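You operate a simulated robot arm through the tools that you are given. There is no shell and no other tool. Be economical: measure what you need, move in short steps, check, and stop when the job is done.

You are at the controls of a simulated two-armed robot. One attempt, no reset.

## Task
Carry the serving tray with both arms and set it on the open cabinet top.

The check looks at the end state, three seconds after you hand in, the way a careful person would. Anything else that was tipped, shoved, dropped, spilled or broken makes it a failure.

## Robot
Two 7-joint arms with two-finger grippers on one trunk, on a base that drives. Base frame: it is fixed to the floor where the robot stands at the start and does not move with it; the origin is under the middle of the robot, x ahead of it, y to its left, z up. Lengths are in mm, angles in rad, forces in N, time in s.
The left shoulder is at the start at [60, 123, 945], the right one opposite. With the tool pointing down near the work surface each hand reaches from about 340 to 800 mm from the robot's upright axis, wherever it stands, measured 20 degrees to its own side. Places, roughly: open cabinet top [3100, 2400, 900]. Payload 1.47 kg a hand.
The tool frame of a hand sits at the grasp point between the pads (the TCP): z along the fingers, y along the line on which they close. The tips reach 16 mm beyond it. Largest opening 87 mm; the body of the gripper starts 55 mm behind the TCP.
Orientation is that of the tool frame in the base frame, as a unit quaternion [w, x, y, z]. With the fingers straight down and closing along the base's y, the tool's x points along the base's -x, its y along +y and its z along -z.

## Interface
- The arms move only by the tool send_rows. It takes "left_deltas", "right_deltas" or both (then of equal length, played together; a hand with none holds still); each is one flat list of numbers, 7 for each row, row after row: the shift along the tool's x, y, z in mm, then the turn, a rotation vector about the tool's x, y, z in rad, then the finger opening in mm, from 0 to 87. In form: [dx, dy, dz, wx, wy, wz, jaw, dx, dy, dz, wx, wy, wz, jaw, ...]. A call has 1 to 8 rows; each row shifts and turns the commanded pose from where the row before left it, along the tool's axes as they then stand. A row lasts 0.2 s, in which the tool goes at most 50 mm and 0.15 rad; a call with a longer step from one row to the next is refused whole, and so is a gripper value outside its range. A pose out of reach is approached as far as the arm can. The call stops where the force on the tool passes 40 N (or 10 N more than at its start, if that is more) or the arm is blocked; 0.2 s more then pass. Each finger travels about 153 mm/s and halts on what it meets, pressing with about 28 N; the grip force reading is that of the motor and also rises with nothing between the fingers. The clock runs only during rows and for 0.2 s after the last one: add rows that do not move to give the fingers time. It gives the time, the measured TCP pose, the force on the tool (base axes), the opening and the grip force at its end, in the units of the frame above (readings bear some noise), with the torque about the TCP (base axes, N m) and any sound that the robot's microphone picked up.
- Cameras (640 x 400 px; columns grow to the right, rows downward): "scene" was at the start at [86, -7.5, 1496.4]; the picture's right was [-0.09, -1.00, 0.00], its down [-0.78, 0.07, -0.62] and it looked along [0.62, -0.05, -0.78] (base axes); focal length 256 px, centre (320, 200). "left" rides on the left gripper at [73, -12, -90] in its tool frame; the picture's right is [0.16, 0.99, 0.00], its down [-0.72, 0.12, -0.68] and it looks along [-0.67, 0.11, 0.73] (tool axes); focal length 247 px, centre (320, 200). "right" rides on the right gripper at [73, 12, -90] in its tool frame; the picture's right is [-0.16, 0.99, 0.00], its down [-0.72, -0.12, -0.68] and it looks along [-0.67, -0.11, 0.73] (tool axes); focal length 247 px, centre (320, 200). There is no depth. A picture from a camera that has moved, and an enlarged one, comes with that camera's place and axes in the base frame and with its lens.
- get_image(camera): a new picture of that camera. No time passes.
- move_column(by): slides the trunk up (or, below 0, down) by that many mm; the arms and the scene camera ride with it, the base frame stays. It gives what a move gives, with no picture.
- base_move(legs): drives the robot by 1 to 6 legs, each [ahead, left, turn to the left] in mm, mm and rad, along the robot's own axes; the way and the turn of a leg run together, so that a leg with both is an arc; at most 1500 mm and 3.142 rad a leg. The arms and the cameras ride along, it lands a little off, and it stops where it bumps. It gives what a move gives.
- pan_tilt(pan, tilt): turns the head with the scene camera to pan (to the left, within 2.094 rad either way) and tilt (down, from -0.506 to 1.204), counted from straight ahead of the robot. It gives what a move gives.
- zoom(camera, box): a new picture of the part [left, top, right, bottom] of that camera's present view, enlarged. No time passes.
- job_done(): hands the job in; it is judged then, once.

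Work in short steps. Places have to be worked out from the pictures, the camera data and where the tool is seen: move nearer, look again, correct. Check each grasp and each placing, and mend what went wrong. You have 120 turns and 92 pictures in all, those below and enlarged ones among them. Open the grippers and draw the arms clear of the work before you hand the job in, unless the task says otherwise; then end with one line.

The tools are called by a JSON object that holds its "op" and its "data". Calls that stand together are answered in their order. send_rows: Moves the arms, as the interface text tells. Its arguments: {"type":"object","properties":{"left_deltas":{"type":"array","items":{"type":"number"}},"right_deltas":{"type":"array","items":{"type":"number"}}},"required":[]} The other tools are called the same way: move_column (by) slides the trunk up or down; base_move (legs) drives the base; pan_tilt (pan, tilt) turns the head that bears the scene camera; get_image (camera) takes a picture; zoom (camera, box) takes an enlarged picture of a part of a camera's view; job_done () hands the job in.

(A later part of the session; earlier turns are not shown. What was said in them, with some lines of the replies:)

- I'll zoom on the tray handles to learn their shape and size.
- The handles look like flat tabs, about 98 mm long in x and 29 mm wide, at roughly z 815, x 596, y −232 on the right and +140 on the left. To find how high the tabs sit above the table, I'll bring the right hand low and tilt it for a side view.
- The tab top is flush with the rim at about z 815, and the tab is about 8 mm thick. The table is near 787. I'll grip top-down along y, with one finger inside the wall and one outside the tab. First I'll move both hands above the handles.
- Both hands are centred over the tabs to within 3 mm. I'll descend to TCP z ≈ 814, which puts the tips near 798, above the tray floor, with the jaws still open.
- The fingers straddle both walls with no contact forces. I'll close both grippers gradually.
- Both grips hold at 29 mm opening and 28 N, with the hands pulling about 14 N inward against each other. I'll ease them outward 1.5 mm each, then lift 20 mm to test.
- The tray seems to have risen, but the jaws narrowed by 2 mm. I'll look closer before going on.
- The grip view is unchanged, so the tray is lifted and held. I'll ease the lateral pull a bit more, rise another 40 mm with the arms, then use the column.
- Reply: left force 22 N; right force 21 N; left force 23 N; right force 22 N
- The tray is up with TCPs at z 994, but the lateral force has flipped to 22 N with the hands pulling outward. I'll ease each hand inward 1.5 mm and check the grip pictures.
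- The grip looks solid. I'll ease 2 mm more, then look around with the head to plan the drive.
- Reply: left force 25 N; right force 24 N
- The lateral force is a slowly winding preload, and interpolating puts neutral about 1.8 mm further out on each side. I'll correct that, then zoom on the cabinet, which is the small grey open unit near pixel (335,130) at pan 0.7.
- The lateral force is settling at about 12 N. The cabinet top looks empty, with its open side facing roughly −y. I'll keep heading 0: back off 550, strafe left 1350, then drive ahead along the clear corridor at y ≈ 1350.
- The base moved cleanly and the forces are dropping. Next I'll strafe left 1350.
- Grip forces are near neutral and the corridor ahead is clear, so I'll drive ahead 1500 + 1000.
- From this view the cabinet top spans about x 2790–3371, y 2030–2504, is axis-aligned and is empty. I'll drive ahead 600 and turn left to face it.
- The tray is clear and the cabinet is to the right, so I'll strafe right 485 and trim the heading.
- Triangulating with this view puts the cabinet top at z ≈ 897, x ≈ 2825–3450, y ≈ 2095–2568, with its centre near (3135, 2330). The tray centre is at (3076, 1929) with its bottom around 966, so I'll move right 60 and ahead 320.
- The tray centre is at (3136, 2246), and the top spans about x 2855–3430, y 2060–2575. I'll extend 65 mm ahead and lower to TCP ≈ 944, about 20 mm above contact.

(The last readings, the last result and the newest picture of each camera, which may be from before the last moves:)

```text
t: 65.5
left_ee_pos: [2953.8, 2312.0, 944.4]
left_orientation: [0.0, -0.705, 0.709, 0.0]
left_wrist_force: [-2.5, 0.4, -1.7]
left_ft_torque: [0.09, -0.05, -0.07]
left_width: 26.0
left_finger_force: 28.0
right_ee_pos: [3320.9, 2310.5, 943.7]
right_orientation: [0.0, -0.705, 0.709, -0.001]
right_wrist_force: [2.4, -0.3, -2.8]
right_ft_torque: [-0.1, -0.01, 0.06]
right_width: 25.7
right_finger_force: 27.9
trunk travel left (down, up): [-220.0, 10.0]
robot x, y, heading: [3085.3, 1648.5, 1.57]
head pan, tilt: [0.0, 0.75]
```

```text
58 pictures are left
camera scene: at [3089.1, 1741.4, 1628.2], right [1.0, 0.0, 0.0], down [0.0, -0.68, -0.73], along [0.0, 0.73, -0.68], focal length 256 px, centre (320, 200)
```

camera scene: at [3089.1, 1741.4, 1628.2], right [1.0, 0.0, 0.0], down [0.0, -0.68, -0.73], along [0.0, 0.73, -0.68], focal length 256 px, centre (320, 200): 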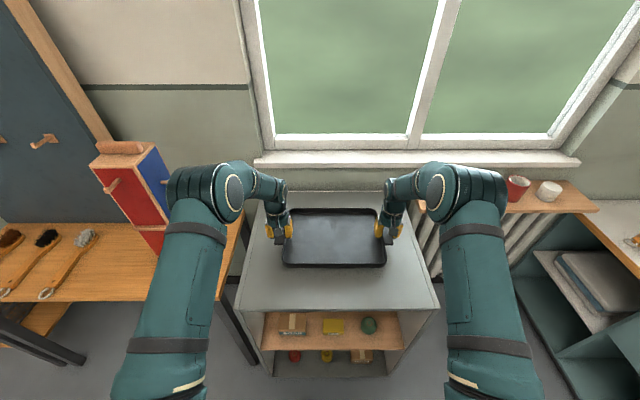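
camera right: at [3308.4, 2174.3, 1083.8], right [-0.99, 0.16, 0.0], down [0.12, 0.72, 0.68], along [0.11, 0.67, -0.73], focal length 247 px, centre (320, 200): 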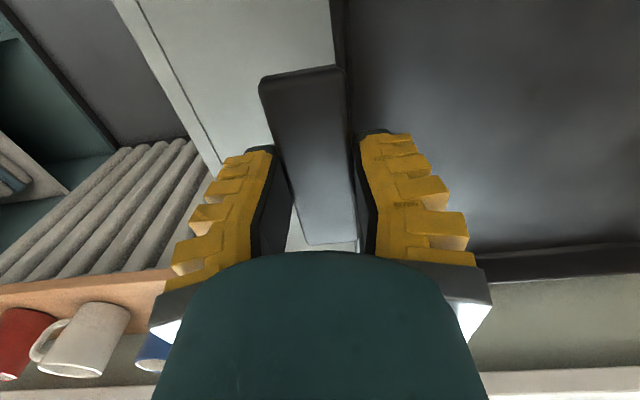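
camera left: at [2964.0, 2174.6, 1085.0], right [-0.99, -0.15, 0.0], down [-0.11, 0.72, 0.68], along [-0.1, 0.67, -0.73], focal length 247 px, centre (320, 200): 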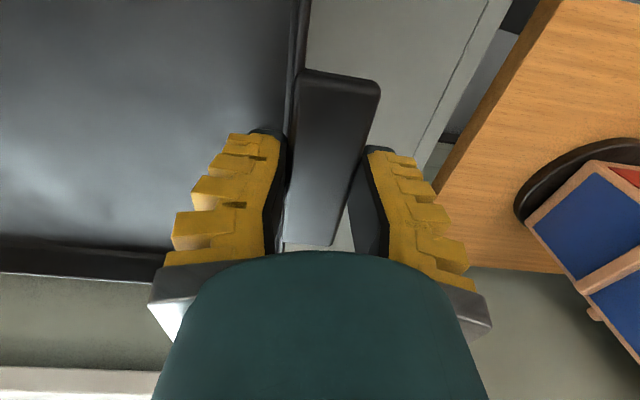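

The tray is nicely over the top and clear of everything. I'll lower it slowly and watch the forces.

{"op": "send_rows", "data": {"left_deltas": [0, 0, 4, 0, 0, 0, 0, 0, 0, 4, 0, 0, 0, 0, 0, 0, 3, 0, 0, 0, 0, 0, 0, 2, 0, 0, 0, 0], "right_deltas": [0, 0, 4, 0, 0, 0, 0, 0, 0, 4, 0, 0, 0, 0, 0, 0, 3, 0, 0, 0, 0, 0, 0, 2, 0, 0, 0, 0]}}

{"op": "zoom", "data": {"camera": "scene", "box": [240, 180, 440, 305]}}

```text
t: 66.5
left_ee_pos: [2953.5, 2312.2, 931.3]
left_orientation: [0.0, -0.706, 0.708, -0.001]
left_wrist_force: [-2.6, -1.0, -1.8]
left_ft_torque: [0.09, 0.01, -0.04]
left_width: 26.0
left_finger_force: 27.7
right_ee_pos: [3320.6, 2312.9, 931.1]
right_orientation: [0.0, -0.705, 0.709, 0.0]
right_wrist_force: [2.1, 0.5, -2.7]
right_ft_torque: [-0.09, -0.01, 0.0]
right_width: 26.2
right_finger_force: 28.1
trunk travel left (down, up): [-220.0, 10.0]
robot x, y, heading: [3087.4, 1648.8, 1.564]
head pan, tilt: [0.0, 0.75]
```

```text
3.20 times, centred on (340, 242) of scene
camera zoom: at [3089.0, 1741.2, 1628.2], right [1.0, 0.0, 0.0], down [0.0, -0.68, -0.73], along [0.0, 0.73, -0.68], focal length 820 px, centre (256, 64)
```

zoom: 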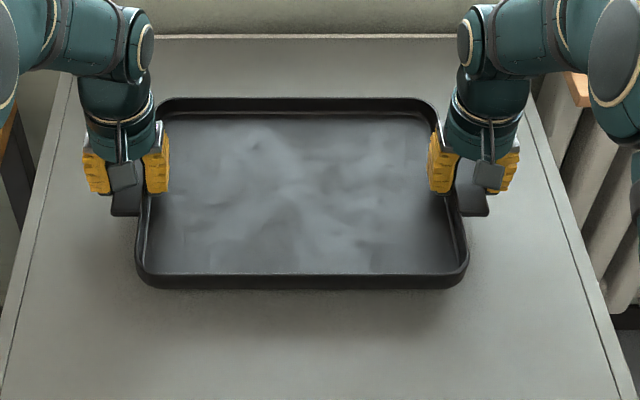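

No contact yet, since the shadow under the tray still shows a gap. I'll go on down in small steps.

{"op": "send_rows", "data": {"left_deltas": [0, 0, 2, 0, 0, 0, 0, 0, 0, 2, 0, 0, 0, 0, 0, 0, 1, 0, 0, 0, 0], "right_deltas": [0, 0, 2, 0, 0, 0, 0, 0, 0, 2, 0, 0, 0, 0, 0, 0, 1, 0, 0, 0, 0]}}

{"op": "send_rows", "data": {"left_deltas": [0, 0, 1, 0, 0, 0, 0, 0, 0, 1, 0, 0, 0, 0, 0, 0, 1, 0, 0, 0, 0], "right_deltas": [0, 0, 1, 0, 0, 0, 0, 0, 0, 1, 0, 0, 0, 0, 0, 0, 1, 0, 0, 0, 0]}}

{"op": "zoom", "data": {"camera": "scene", "box": [240, 180, 440, 305]}}

```text
t: 67.3
left_ee_pos: [2952.7, 2312.3, 926.0]
left_orientation: [0.0, -0.706, 0.708, 0.0]
left_wrist_force: [-1.9, 0.3, -2.3]
left_ft_torque: [-0.14, -0.02, -0.02]
left_width: 25.9
left_finger_force: 28.1
right_ee_pos: [3321.3, 2311.5, 926.4]
right_orientation: [0.0, -0.705, 0.709, 0.0]
right_wrist_force: [2.1, 0.1, -2.3]
right_ft_torque: [0.12, 0.03, -0.03]
right_width: 26.2
right_finger_force: 28.4
trunk travel left (down, up): [-220.0, 10.0]
robot x, y, heading: [3089.1, 1647.5, 1.562]
head pan, tilt: [0.0, 0.75]
```

```text
t: 68.1
left_ee_pos: [2953.5, 2312.1, 923.2]
left_orientation: [0.0, -0.706, 0.708, -0.001]
left_wrist_force: [-0.3, -0.7, -1.4]
left_ft_torque: [-0.17, -0.04, -0.06]
left_width: 25.7
left_finger_force: 28.2
right_ee_pos: [3319.4, 2310.9, 923.0]
right_orientation: [0.0, -0.705, 0.709, 0.0]
right_wrist_force: [0.2, 0.0, -1.3]
right_ft_torque: [0.18, 0.08, -0.11]
right_width: 26.2
right_finger_force: 28.0
trunk travel left (down, up): [-220.0, 10.0]
robot x, y, heading: [3086.1, 1650.0, 1.567]
head pan, tilt: [0.0, 0.75]
```

```text
3.20 times, centred on (340, 242) of scene
camera zoom: at [3089.0, 1741.2, 1628.2], right [1.0, 0.0, 0.0], down [0.0, -0.68, -0.73], along [0.0, 0.73, -0.68], focal length 820 px, centre (256, 64)
```

zoom: 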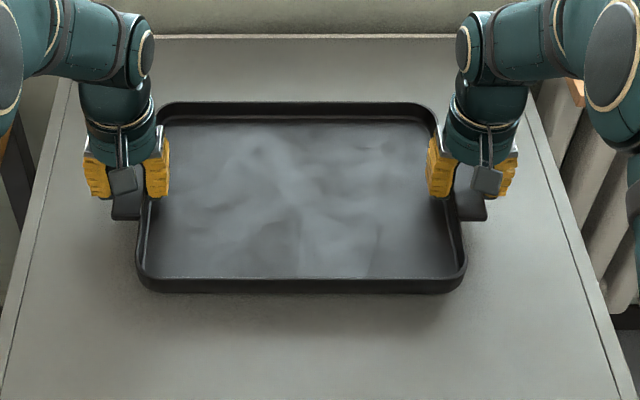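

The gap is shrinking and there is still no support force, so I'll continue.

{"op": "send_rows", "data": {"left_deltas": [0, 0, 1, 0, 0, 0, 0, 0, 0, 1, 0, 0, 0, 0, 0, 0, 1, 0, 0, 0, 0], "right_deltas": [0, 0, 1, 0, 0, 0, 0, 0, 0, 1, 0, 0, 0, 0, 0, 0, 1, 0, 0, 0, 0]}}

{"op": "send_rows", "data": {"left_deltas": [0, 0, 1, 0, 0, 0, 0, 0, 0, 1, 0, 0, 0, 0, 0, 0, 0.5, 0, 0, 0, 0], "right_deltas": [0, 0, 1, 0, 0, 0, 0, 0, 0, 1, 0, 0, 0, 0, 0, 0, 0.5, 0, 0, 0, 0]}}

```text
t: 68.9
left_ee_pos: [2952.8, 2311.1, 920.2]
left_orientation: [0.0, -0.706, 0.708, 0.0]
left_wrist_force: [0.4, -0.3, -2.8]
left_ft_torque: [-0.03, -0.02, -0.05]
left_width: 25.7
left_finger_force: 27.8
right_ee_pos: [3320.8, 2311.1, 919.4]
right_orientation: [-0.001, -0.706, 0.709, 0.0]
right_wrist_force: [-0.9, 0.7, -1.9]
right_ft_torque: [0.04, 0.08, -0.03]
right_width: 26.0
right_finger_force: 27.7
trunk travel left (down, up): [-220.0, 10.0]
robot x, y, heading: [3084.5, 1650.0, 1.565]
head pan, tilt: [0.0, 0.75]
```

```text
t: 69.7
left_ee_pos: [2953.8, 2310.9, 917.6]
left_orientation: [0.0, -0.706, 0.708, -0.001]
left_wrist_force: [2.0, 0.4, -2.1]
left_ft_torque: [0.13, -0.08, 0.02]
left_width: 25.8
left_finger_force: 27.8
right_ee_pos: [3319.9, 2310.5, 916.1]
right_orientation: [0.0, -0.705, 0.709, 0.0]
right_wrist_force: [-2.2, 0.4, -2.1]
right_ft_torque: [-0.16, 0.05, 0.06]
right_width: 26.1
right_finger_force: 27.8
trunk travel left (down, up): [-220.0, 10.0]
robot x, y, heading: [3088.1, 1648.1, 1.565]
head pan, tilt: [0.0, 0.75]
```

{"op": "zoom", "data": {"camera": "scene", "box": [240, 180, 440, 305]}}

{"op": "send_rows", "data": {"left_deltas": [0, 0, 1, 0, 0, 0, 0, 0, 0, 1, 0, 0, 0, 0, 0, 0, 0.5, 0, 0, 0, 0], "right_deltas": [0, 0, 1, 0, 0, 0, 0, 0, 0, 1, 0, 0, 0, 0, 0, 0, 0.5, 0, 0, 0, 0]}}

{"op": "send_rows", "data": {"left_deltas": [0, 0, 1, 0, 0, 0, 0, 0, 0, 1, 0, 0, 0, 0, 0, 0, 0, 0, 0, 0, 0], "right_deltas": [0, 0, 1, 0, 0, 0, 0, 0, 0, 1, 0, 0, 0, 0, 0, 0, 0, 0, 0, 0, 0]}}

```text
3.20 times, centred on (340, 242) of scene
camera zoom: at [3089.0, 1741.1, 1628.2], right [1.0, 0.0, 0.0], down [0.0, -0.68, -0.73], along [0.0, 0.73, -0.68], focal length 820 px, centre (256, 64)
```

zoom: 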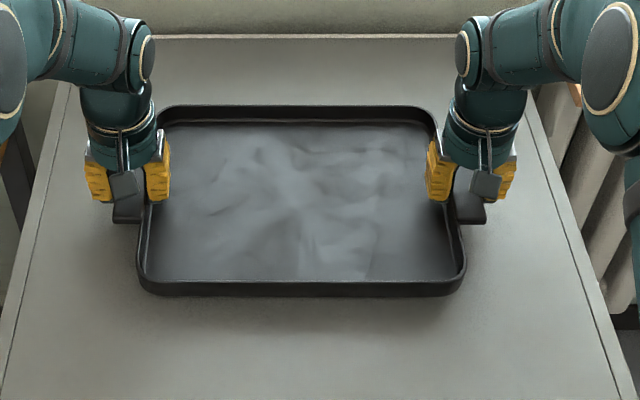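

```text
t: 70.5
left_ee_pos: [2954.5, 2311.4, 915.9]
left_orientation: [0.0, -0.706, 0.708, 0.0]
left_wrist_force: [2.7, 0.9, -2.3]
left_ft_torque: [0.12, -0.08, 0.03]
left_width: 25.6
left_finger_force: 28.3
right_ee_pos: [3321.1, 2310.4, 913.7]
right_orientation: [0.0, -0.705, 0.709, 0.001]
right_wrist_force: [-2.1, 0.0, -2.3]
right_ft_torque: [-0.15, 0.09, 0.02]
right_width: 25.9
right_finger_force: 27.7
trunk travel left (down, up): [-220.0, 10.0]
robot x, y, heading: [3085.6, 1649.5, 1.565]
head pan, tilt: [0.0, 0.75]
```

```text
t: 71.3
left_ee_pos: [2954.2, 2311.1, 912.9]
left_orientation: [0.0, -0.706, 0.709, 0.0]
left_wrist_force: [2.0, 0.3, -2.0]
left_ft_torque: [0.01, -0.07, -0.02]
left_width: 25.9
left_finger_force: 28.4
right_ee_pos: [3320.5, 2311.6, 912.1]
right_orientation: [0.001, -0.705, 0.709, -0.001]
right_wrist_force: [-2.6, 0.4, -1.2]
right_ft_torque: [-0.03, 0.09, -0.04]
right_width: 25.9
right_finger_force: 27.9
trunk travel left (down, up): [-220.0, 10.0]
robot x, y, heading: [3083.9, 1652.8, 1.567]
head pan, tilt: [0.0, 0.75]
```

Still no contact, so the top is lower than I estimated. I'll go on, stopping at the first upward force.

{"op": "send_rows", "data": {"left_deltas": [0, 0, 1, 0, 0, 0, 0, 0, 0, 1, 0, 0, 0, 0, 0, 0, 1, 0, 0, 0, 0], "right_deltas": [0, 0, 1, 0, 0, 0, 0, 0, 0, 1, 0, 0, 0, 0, 0, 0, 1, 0, 0, 0, 0]}}

{"op": "send_rows", "data": {"left_deltas": [0, 0, 1, 0, 0, 0, 0, 0, 0, 1, 0, 0, 0, 0, 0, 0, 0.5, 0, 0, 0, 0], "right_deltas": [0, 0, 1, 0, 0, 0, 0, 0, 0, 1, 0, 0, 0, 0, 0, 0, 0.5, 0, 0, 0, 0]}}

{"op": "get_image", "data": {"camera": "left"}}

{"op": "zoom", "data": {"camera": "scene", "box": [240, 180, 440, 305]}}

```text
t: 72.1
left_ee_pos: [2954.4, 2311.0, 910.6]
left_orientation: [0.001, -0.706, 0.708, 0.0]
left_wrist_force: [1.4, 0.8, -2.8]
left_ft_torque: [-0.29, -0.09, 0.08]
left_width: 25.6
left_finger_force: 28.3
right_ee_pos: [3319.4, 2310.8, 908.9]
right_orientation: [-0.001, -0.705, 0.709, 0.0]
right_wrist_force: [-1.5, 0.0, -2.0]
right_ft_torque: [0.27, 0.12, 0.08]
right_width: 26.0
right_finger_force: 27.8
trunk travel left (down, up): [-220.0, 10.0]
robot x, y, heading: [3086.4, 1650.3, 1.566]
head pan, tilt: [0.0, 0.75]
```

```text
t: 72.9
left_ee_pos: [2954.2, 2311.9, 908.8]
left_orientation: [0.0, -0.706, 0.708, -0.001]
left_wrist_force: [1.1, -0.5, -1.5]
left_ft_torque: [-0.08, -0.05, -0.03]
left_width: 25.9
left_finger_force: 28.1
right_ee_pos: [3320.4, 2312.2, 907.3]
right_orientation: [-0.001, -0.705, 0.71, 0.0]
right_wrist_force: [-0.4, -0.2, -2.2]
right_ft_torque: [0.02, 0.08, 0.05]
right_width: 25.7
right_finger_force: 27.8
trunk travel left (down, up): [-220.0, 10.0]
robot x, y, heading: [3086.8, 1646.3, 1.568]
head pan, tilt: [0.0, 0.75]
```

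```text
54 pictures are left
camera left: at [2964.2, 2238.9, 998.6], right [-0.99, -0.15, 0.0], down [-0.11, 0.72, 0.68], along [-0.1, 0.67, -0.73], focal length 247 px, centre (320, 200)
```

left: 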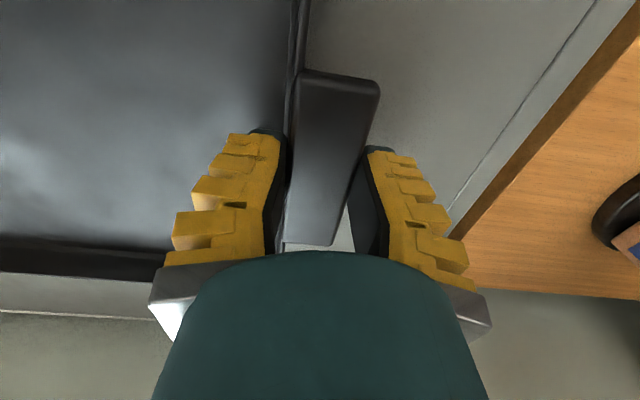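

```text
3.20 times, centred on (340, 242) of scene
camera zoom: at [3089.0, 1741.1, 1628.2], right [1.0, 0.0, 0.0], down [0.0, -0.68, -0.73], along [0.0, 0.73, -0.68], focal length 820 px, centre (256, 64)
```

zoom: 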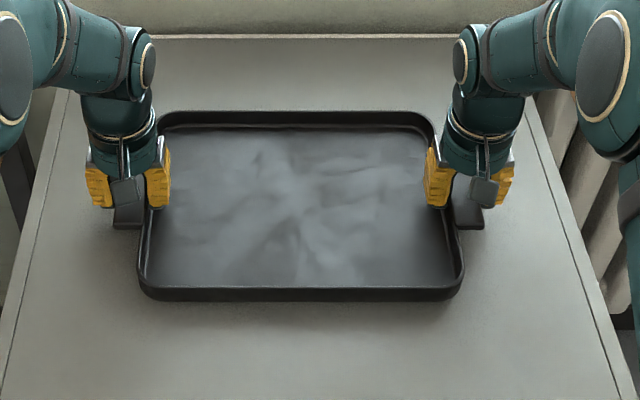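

The shadow is shrinking but the tray still isn't touching. I'll continue slowly.

{"op": "send_rows", "data": {"left_deltas": [0, 0, 1.2, 0, 0, 0, 0, 0, 0, 1.2, 0, 0, 0, 0, 0, 0, 1.2, 0, 0, 0, 0], "right_deltas": [0, 0, 1, 0, 0, 0, 0, 0, 0, 1, 0, 0, 0, 0, 0, 0, 1, 0, 0, 0, 0]}}

{"op": "send_rows", "data": {"left_deltas": [0, 0, 1.2, 0, 0, 0, 0, 0, 0, 1, 0, 0, 0, 0, 0, 0, 1, 0, 0, 0, 0], "right_deltas": [0, 0, 1, 0, 0, 0, 0, 0, 0, 1, 0, 0, 0, 0, 0, 0, 1, 0, 0, 0, 0]}}

{"op": "send_rows", "data": {"left_deltas": [0, 0, 1, 0, 0, 0, 0, 0, 0, 1, 0, 0, 0, 0, 0, 0, 0.5, 0, 0, 0, 0], "right_deltas": [0, 0, 1, 0, 0, 0, 0, 0, 0, 1, 0, 0, 0, 0, 0, 0, 0.5, 0, 0, 0, 0]}}

{"op": "zoom", "data": {"camera": "scene", "box": [240, 180, 440, 305]}}

```text
t: 73.7
left_ee_pos: [2953.8, 2311.6, 904.9]
left_orientation: [0.0, -0.706, 0.708, 0.0]
left_wrist_force: [1.1, -0.1, -1.9]
left_ft_torque: [0.09, -0.07, -0.05]
left_width: 25.7
left_finger_force: 28.1
right_ee_pos: [3321.2, 2310.3, 904.4]
right_orientation: [-0.001, -0.706, 0.709, -0.001]
right_wrist_force: [-1.5, 0.8, -2.1]
right_ft_torque: [-0.09, 0.09, -0.04]
right_width: 25.9
right_finger_force: 28.1
trunk travel left (down, up): [-220.0, 10.0]
robot x, y, heading: [3083.2, 1646.8, 1.568]
head pan, tilt: [0.0, 0.75]
```

```text
t: 74.5
left_ee_pos: [2952.9, 2312.4, 900.9]
left_orientation: [0.0, -0.706, 0.708, 0.0]
left_wrist_force: [2.6, 0.6, -1.9]
left_ft_torque: [-0.05, -0.1, 0.0]
left_width: 25.6
left_finger_force: 28.4
right_ee_pos: [3319.3, 2311.0, 902.2]
right_orientation: [0.0, -0.705, 0.709, 0.0]
right_wrist_force: [-1.9, 0.4, -2.2]
right_ft_torque: [-0.01, 0.1, 0.04]
right_width: 25.8
right_finger_force: 28.0
trunk travel left (down, up): [-220.0, 10.0]
robot x, y, heading: [3084.8, 1648.8, 1.565]
head pan, tilt: [0.0, 0.75]
```

```text
t: 75.3
left_ee_pos: [2953.3, 2312.5, 899.5]
left_orientation: [0.0, -0.705, 0.709, 0.0]
left_wrist_force: [2.0, -0.2, -2.2]
left_ft_torque: [0.03, -0.07, -0.03]
left_width: 25.6
left_finger_force: 28.1
right_ee_pos: [3320.1, 2311.7, 898.5]
right_orientation: [0.001, -0.706, 0.708, 0.0]
right_wrist_force: [-2.3, -0.5, -2.2]
right_ft_torque: [-0.09, 0.08, 0.03]
right_width: 25.8
right_finger_force: 27.9
trunk travel left (down, up): [-220.0, 10.0]
robot x, y, heading: [3090.0, 1647.4, 1.566]
head pan, tilt: [0.0, 0.75]
```

```text
3.20 times, centred on (340, 242) of scene
camera zoom: at [3089.0, 1741.1, 1628.2], right [1.0, 0.0, 0.0], down [0.0, -0.68, -0.73], along [0.0, 0.73, -0.68], focal length 820 px, centre (256, 64)
```

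zoom: 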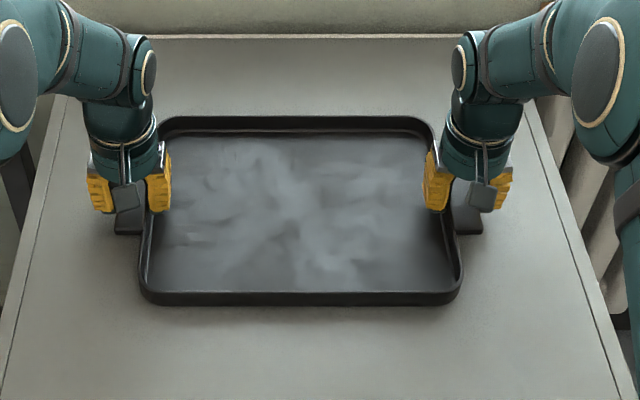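

{"op": "send_rows", "data": {"left_deltas": [0, 0, 1.5, 0, 0, 0, 0, 0, 0, 1.5, 0, 0, 0, 0, 0, 0, 1, 0, 0, 0, 0], "right_deltas": [0, 0, 1.5, 0, 0, 0, 0, 0, 0, 1.5, 0, 0, 0, 0, 0, 0, 1, 0, 0, 0, 0]}}

{"op": "send_rows", "data": {"left_deltas": [0, 0, 1.5, 0, 0, 0, 0, 0, 0, 1, 0, 0, 0, 0, 0, 0, 0.5, 0, 0, 0, 0], "right_deltas": [0, 0, 1.5, 0, 0, 0, 0, 0, 0, 1, 0, 0, 0, 0, 0, 0, 0.5, 0, 0, 0, 0]}}

{"op": "zoom", "data": {"camera": "scene", "box": [260, 230, 420, 330]}}

```text
t: 76.1
left_ee_pos: [2953.5, 2311.7, 896.8]
left_orientation: [0.002, -0.706, 0.708, 0.001]
left_wrist_force: [1.4, 1.4, 11.8]
left_ft_torque: [-0.47, 0.03, -0.01]
left_width: 29.5
left_finger_force: 27.9
right_ee_pos: [3319.5, 2311.5, 896.0]
right_orientation: [0.001, -0.705, 0.709, 0.001]
right_wrist_force: [-2.2, 3.3, 9.1]
right_ft_torque: [-0.52, -0.01, -0.03]
right_width: 28.7
right_finger_force: 28.0
trunk travel left (down, up): [-220.0, 10.0]
robot x, y, heading: [3087.0, 1647.0, 1.567]
head pan, tilt: [0.0, 0.75]
```

```text
t: 76.9
left_ee_pos: [2954.2, 2311.3, 894.4]
left_orientation: [0.001, -0.706, 0.708, 0.002]
left_wrist_force: [3.7, 4.7, 19.1]
left_ft_torque: [0.11, -0.06, -0.01]
left_width: 33.5
left_finger_force: 27.7
right_ee_pos: [3321.4, 2310.8, 893.9]
right_orientation: [0.002, -0.705, 0.709, 0.002]
right_wrist_force: [-2.2, 6.2, 18.7]
right_ft_torque: [0.1, 0.06, -0.06]
right_width: 33.1
right_finger_force: 28.1
trunk travel left (down, up): [-220.0, 10.0]
robot x, y, heading: [3086.7, 1644.8, 1.564]
head pan, tilt: [0.0, 0.75]
```

```text
4.00 times, centred on (340, 280) of scene
camera zoom: at [3088.9, 1738.1, 1628.5], right [1.0, 0.0, 0.0], down [0.0, -0.68, -0.73], along [0.0, 0.73, -0.68], focal length 1024 px, centre (240, -120)
```

zoom: 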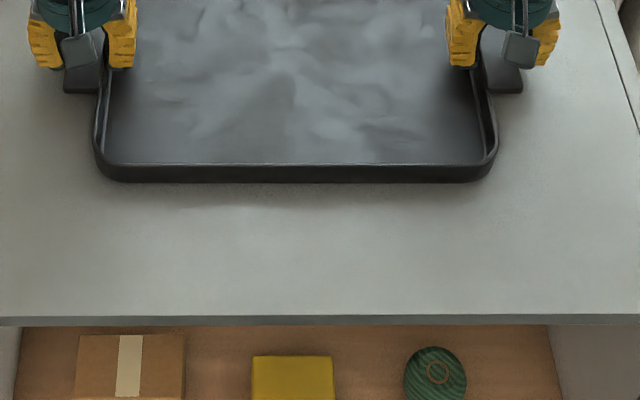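

Both hands now read about 19 N of upward support, so the tray is resting on the top. I'll unload 2.5 mm and open the grippers in step.

{"op": "send_rows", "data": {"left_deltas": [0, 0, -1.5, 0, 0, 0, 0, 0, 0, -1, 0, 0, 0, 0, 0, 0, 0, 0, 0, 0, 40, 0, 0, 0, 0, 0, 0, 60, 0, 0, 0, 0, 0, 0, 87, 0, 0, 0, 0, 0, 0, 87], "right_deltas": [0, 0, -1.5, 0, 0, 0, 0, 0, 0, -1, 0, 0, 0, 0, 0, 0, 0, 0, 0, 0, 40, 0, 0, 0, 0, 0, 0, 60, 0, 0, 0, 0, 0, 0, 87, 0, 0, 0, 0, 0, 0, 87]}}

{"op": "get_image", "data": {"camera": "left"}}

{"op": "get_image", "data": {"camera": "right"}}

```text
t: 78.3
left_ee_pos: [2954.3, 2311.8, 894.8]
left_orientation: [0.001, -0.706, 0.708, 0.0]
left_wrist_force: [-0.4, -0.8, 0.4]
left_ft_torque: [-0.03, -0.04, 0.03]
left_width: 87.0
left_finger_force: 0.0
right_ee_pos: [3320.6, 2310.7, 894.7]
right_orientation: [0.0, -0.705, 0.709, 0.001]
right_wrist_force: [0.5, -0.3, -0.1]
right_ft_torque: [-0.01, -0.01, -0.05]
right_width: 87.2
right_finger_force: 0.1
trunk travel left (down, up): [-220.0, 10.0]
robot x, y, heading: [3086.1, 1650.3, 1.565]
head pan, tilt: [0.0, 0.75]
```

```text
50 pictures are left
camera left: at [2964.1, 2238.7, 984.9], right [-0.99, -0.15, 0.0], down [-0.11, 0.72, 0.68], along [-0.1, 0.67, -0.73], focal length 247 px, centre (320, 200)
```

left: 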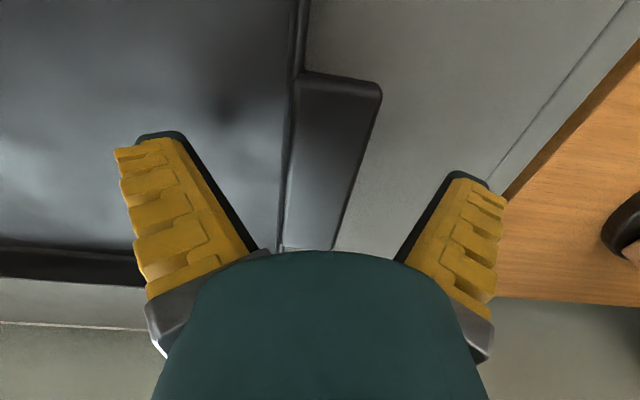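

```text
49 pictures are left
camera right: at [3308.5, 2238.7, 984.8], right [-0.99, 0.16, 0.0], down [0.12, 0.72, 0.68], along [0.11, 0.67, -0.73], focal length 247 px, centre (320, 200)
```

right: 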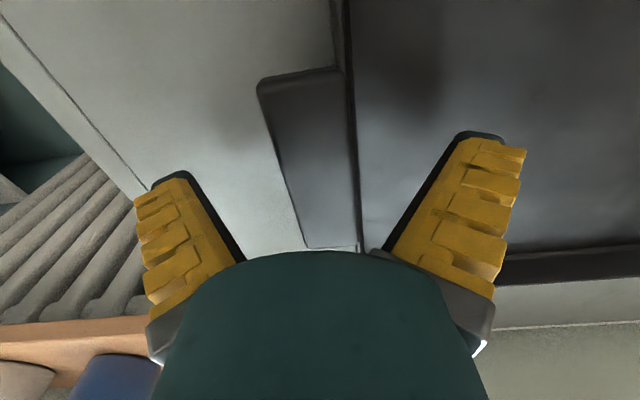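

The tray is released and the fingers are clear on both sides. I'll raise the hands straight up 110 mm.

{"op": "send_rows", "data": {"left_deltas": [0, 0, -10, 0, 0, 0, 87, 0, 0, -15, 0, 0, 0, 87, 0, 0, -20, 0, 0, 0, 87, 0, 0, -25, 0, 0, 0, 87, 0, 0, -25, 0, 0, 0, 87, 0, 0, -25, 0, 0, 0, 87], "right_deltas": [0, 0, -10, 0, 0, 0, 87, 0, 0, -15, 0, 0, 0, 87, 0, 0, -20, 0, 0, 0, 87, 0, 0, -25, 0, 0, 0, 87, 0, 0, -25, 0, 0, 0, 87, 0, 0, -25, 0, 0, 0, 87]}}

{"op": "base_move", "data": {"legs": [[-350, 0, 0]]}}

{"op": "get_image", "data": {"camera": "scene"}}

```text
t: 79.7
left_ee_pos: [2952.7, 2310.7, 1014.5]
left_orientation: [0.0, -0.705, 0.709, 0.0]
left_wrist_force: [0.8, 0.2, -0.1]
left_ft_torque: [0.02, -0.02, -0.04]
left_width: 87.2
left_finger_force: 0.1
right_ee_pos: [3320.4, 2309.2, 1014.8]
right_orientation: [0.0, -0.705, 0.709, 0.0]
right_wrist_force: [0.0, 0.1, 0.1]
right_ft_torque: [-0.01, 0.02, -0.03]
right_width: 87.2
right_finger_force: 0.1
trunk travel left (down, up): [-220.0, 10.0]
robot x, y, heading: [3088.2, 1647.6, 1.565]
head pan, tilt: [0.0, 0.75]
```

```text
t: 82.0
left_ee_pos: [2949.8, 1958.7, 1014.3]
left_orientation: [0.0, 0.708, -0.707, 0.0]
left_wrist_force: [0.2, 0.7, 0.6]
left_ft_torque: [0.03, -0.01, -0.02]
left_width: 87.0
left_finger_force: 0.1
right_ee_pos: [3315.6, 1959.5, 1015.7]
right_orientation: [0.0, -0.707, 0.708, 0.0]
right_wrist_force: [-0.3, -0.5, -1.0]
right_ft_torque: [0.0, 0.02, 0.01]
right_width: 87.1
right_finger_force: 0.0
trunk travel left (down, up): [-220.0, 10.0]
robot x, y, heading: [3089.2, 1295.1, 1.571]
head pan, tilt: [0.0, 0.75]
```

```text
48 pictures are left
camera scene: at [3087.8, 1387.3, 1628.3], right [1.0, 0.0, 0.0], down [0.0, -0.68, -0.73], along [0.0, 0.73, -0.68], focal length 256 px, centre (320, 200)
```

scene: 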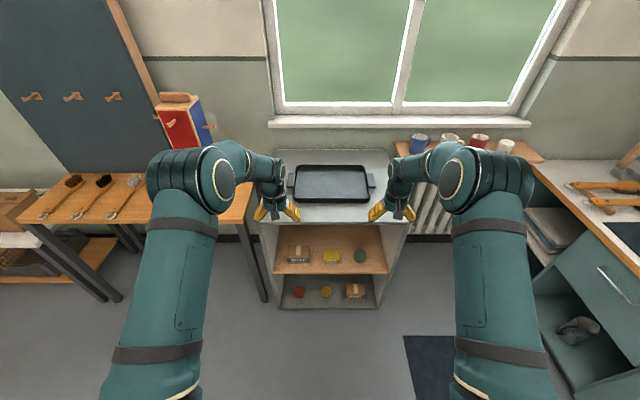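

The tray lies flat and well inside the cabinet top, everything around it is undisturbed, and the arms are clear with the grippers open. I'm handing in.

{"op": "job_done", "data": {}}

```text
The job is handed in.
```

The serving tray was carried with both arms and now sits flat on the open cabinet top; the grippers are open and the arms are clear.
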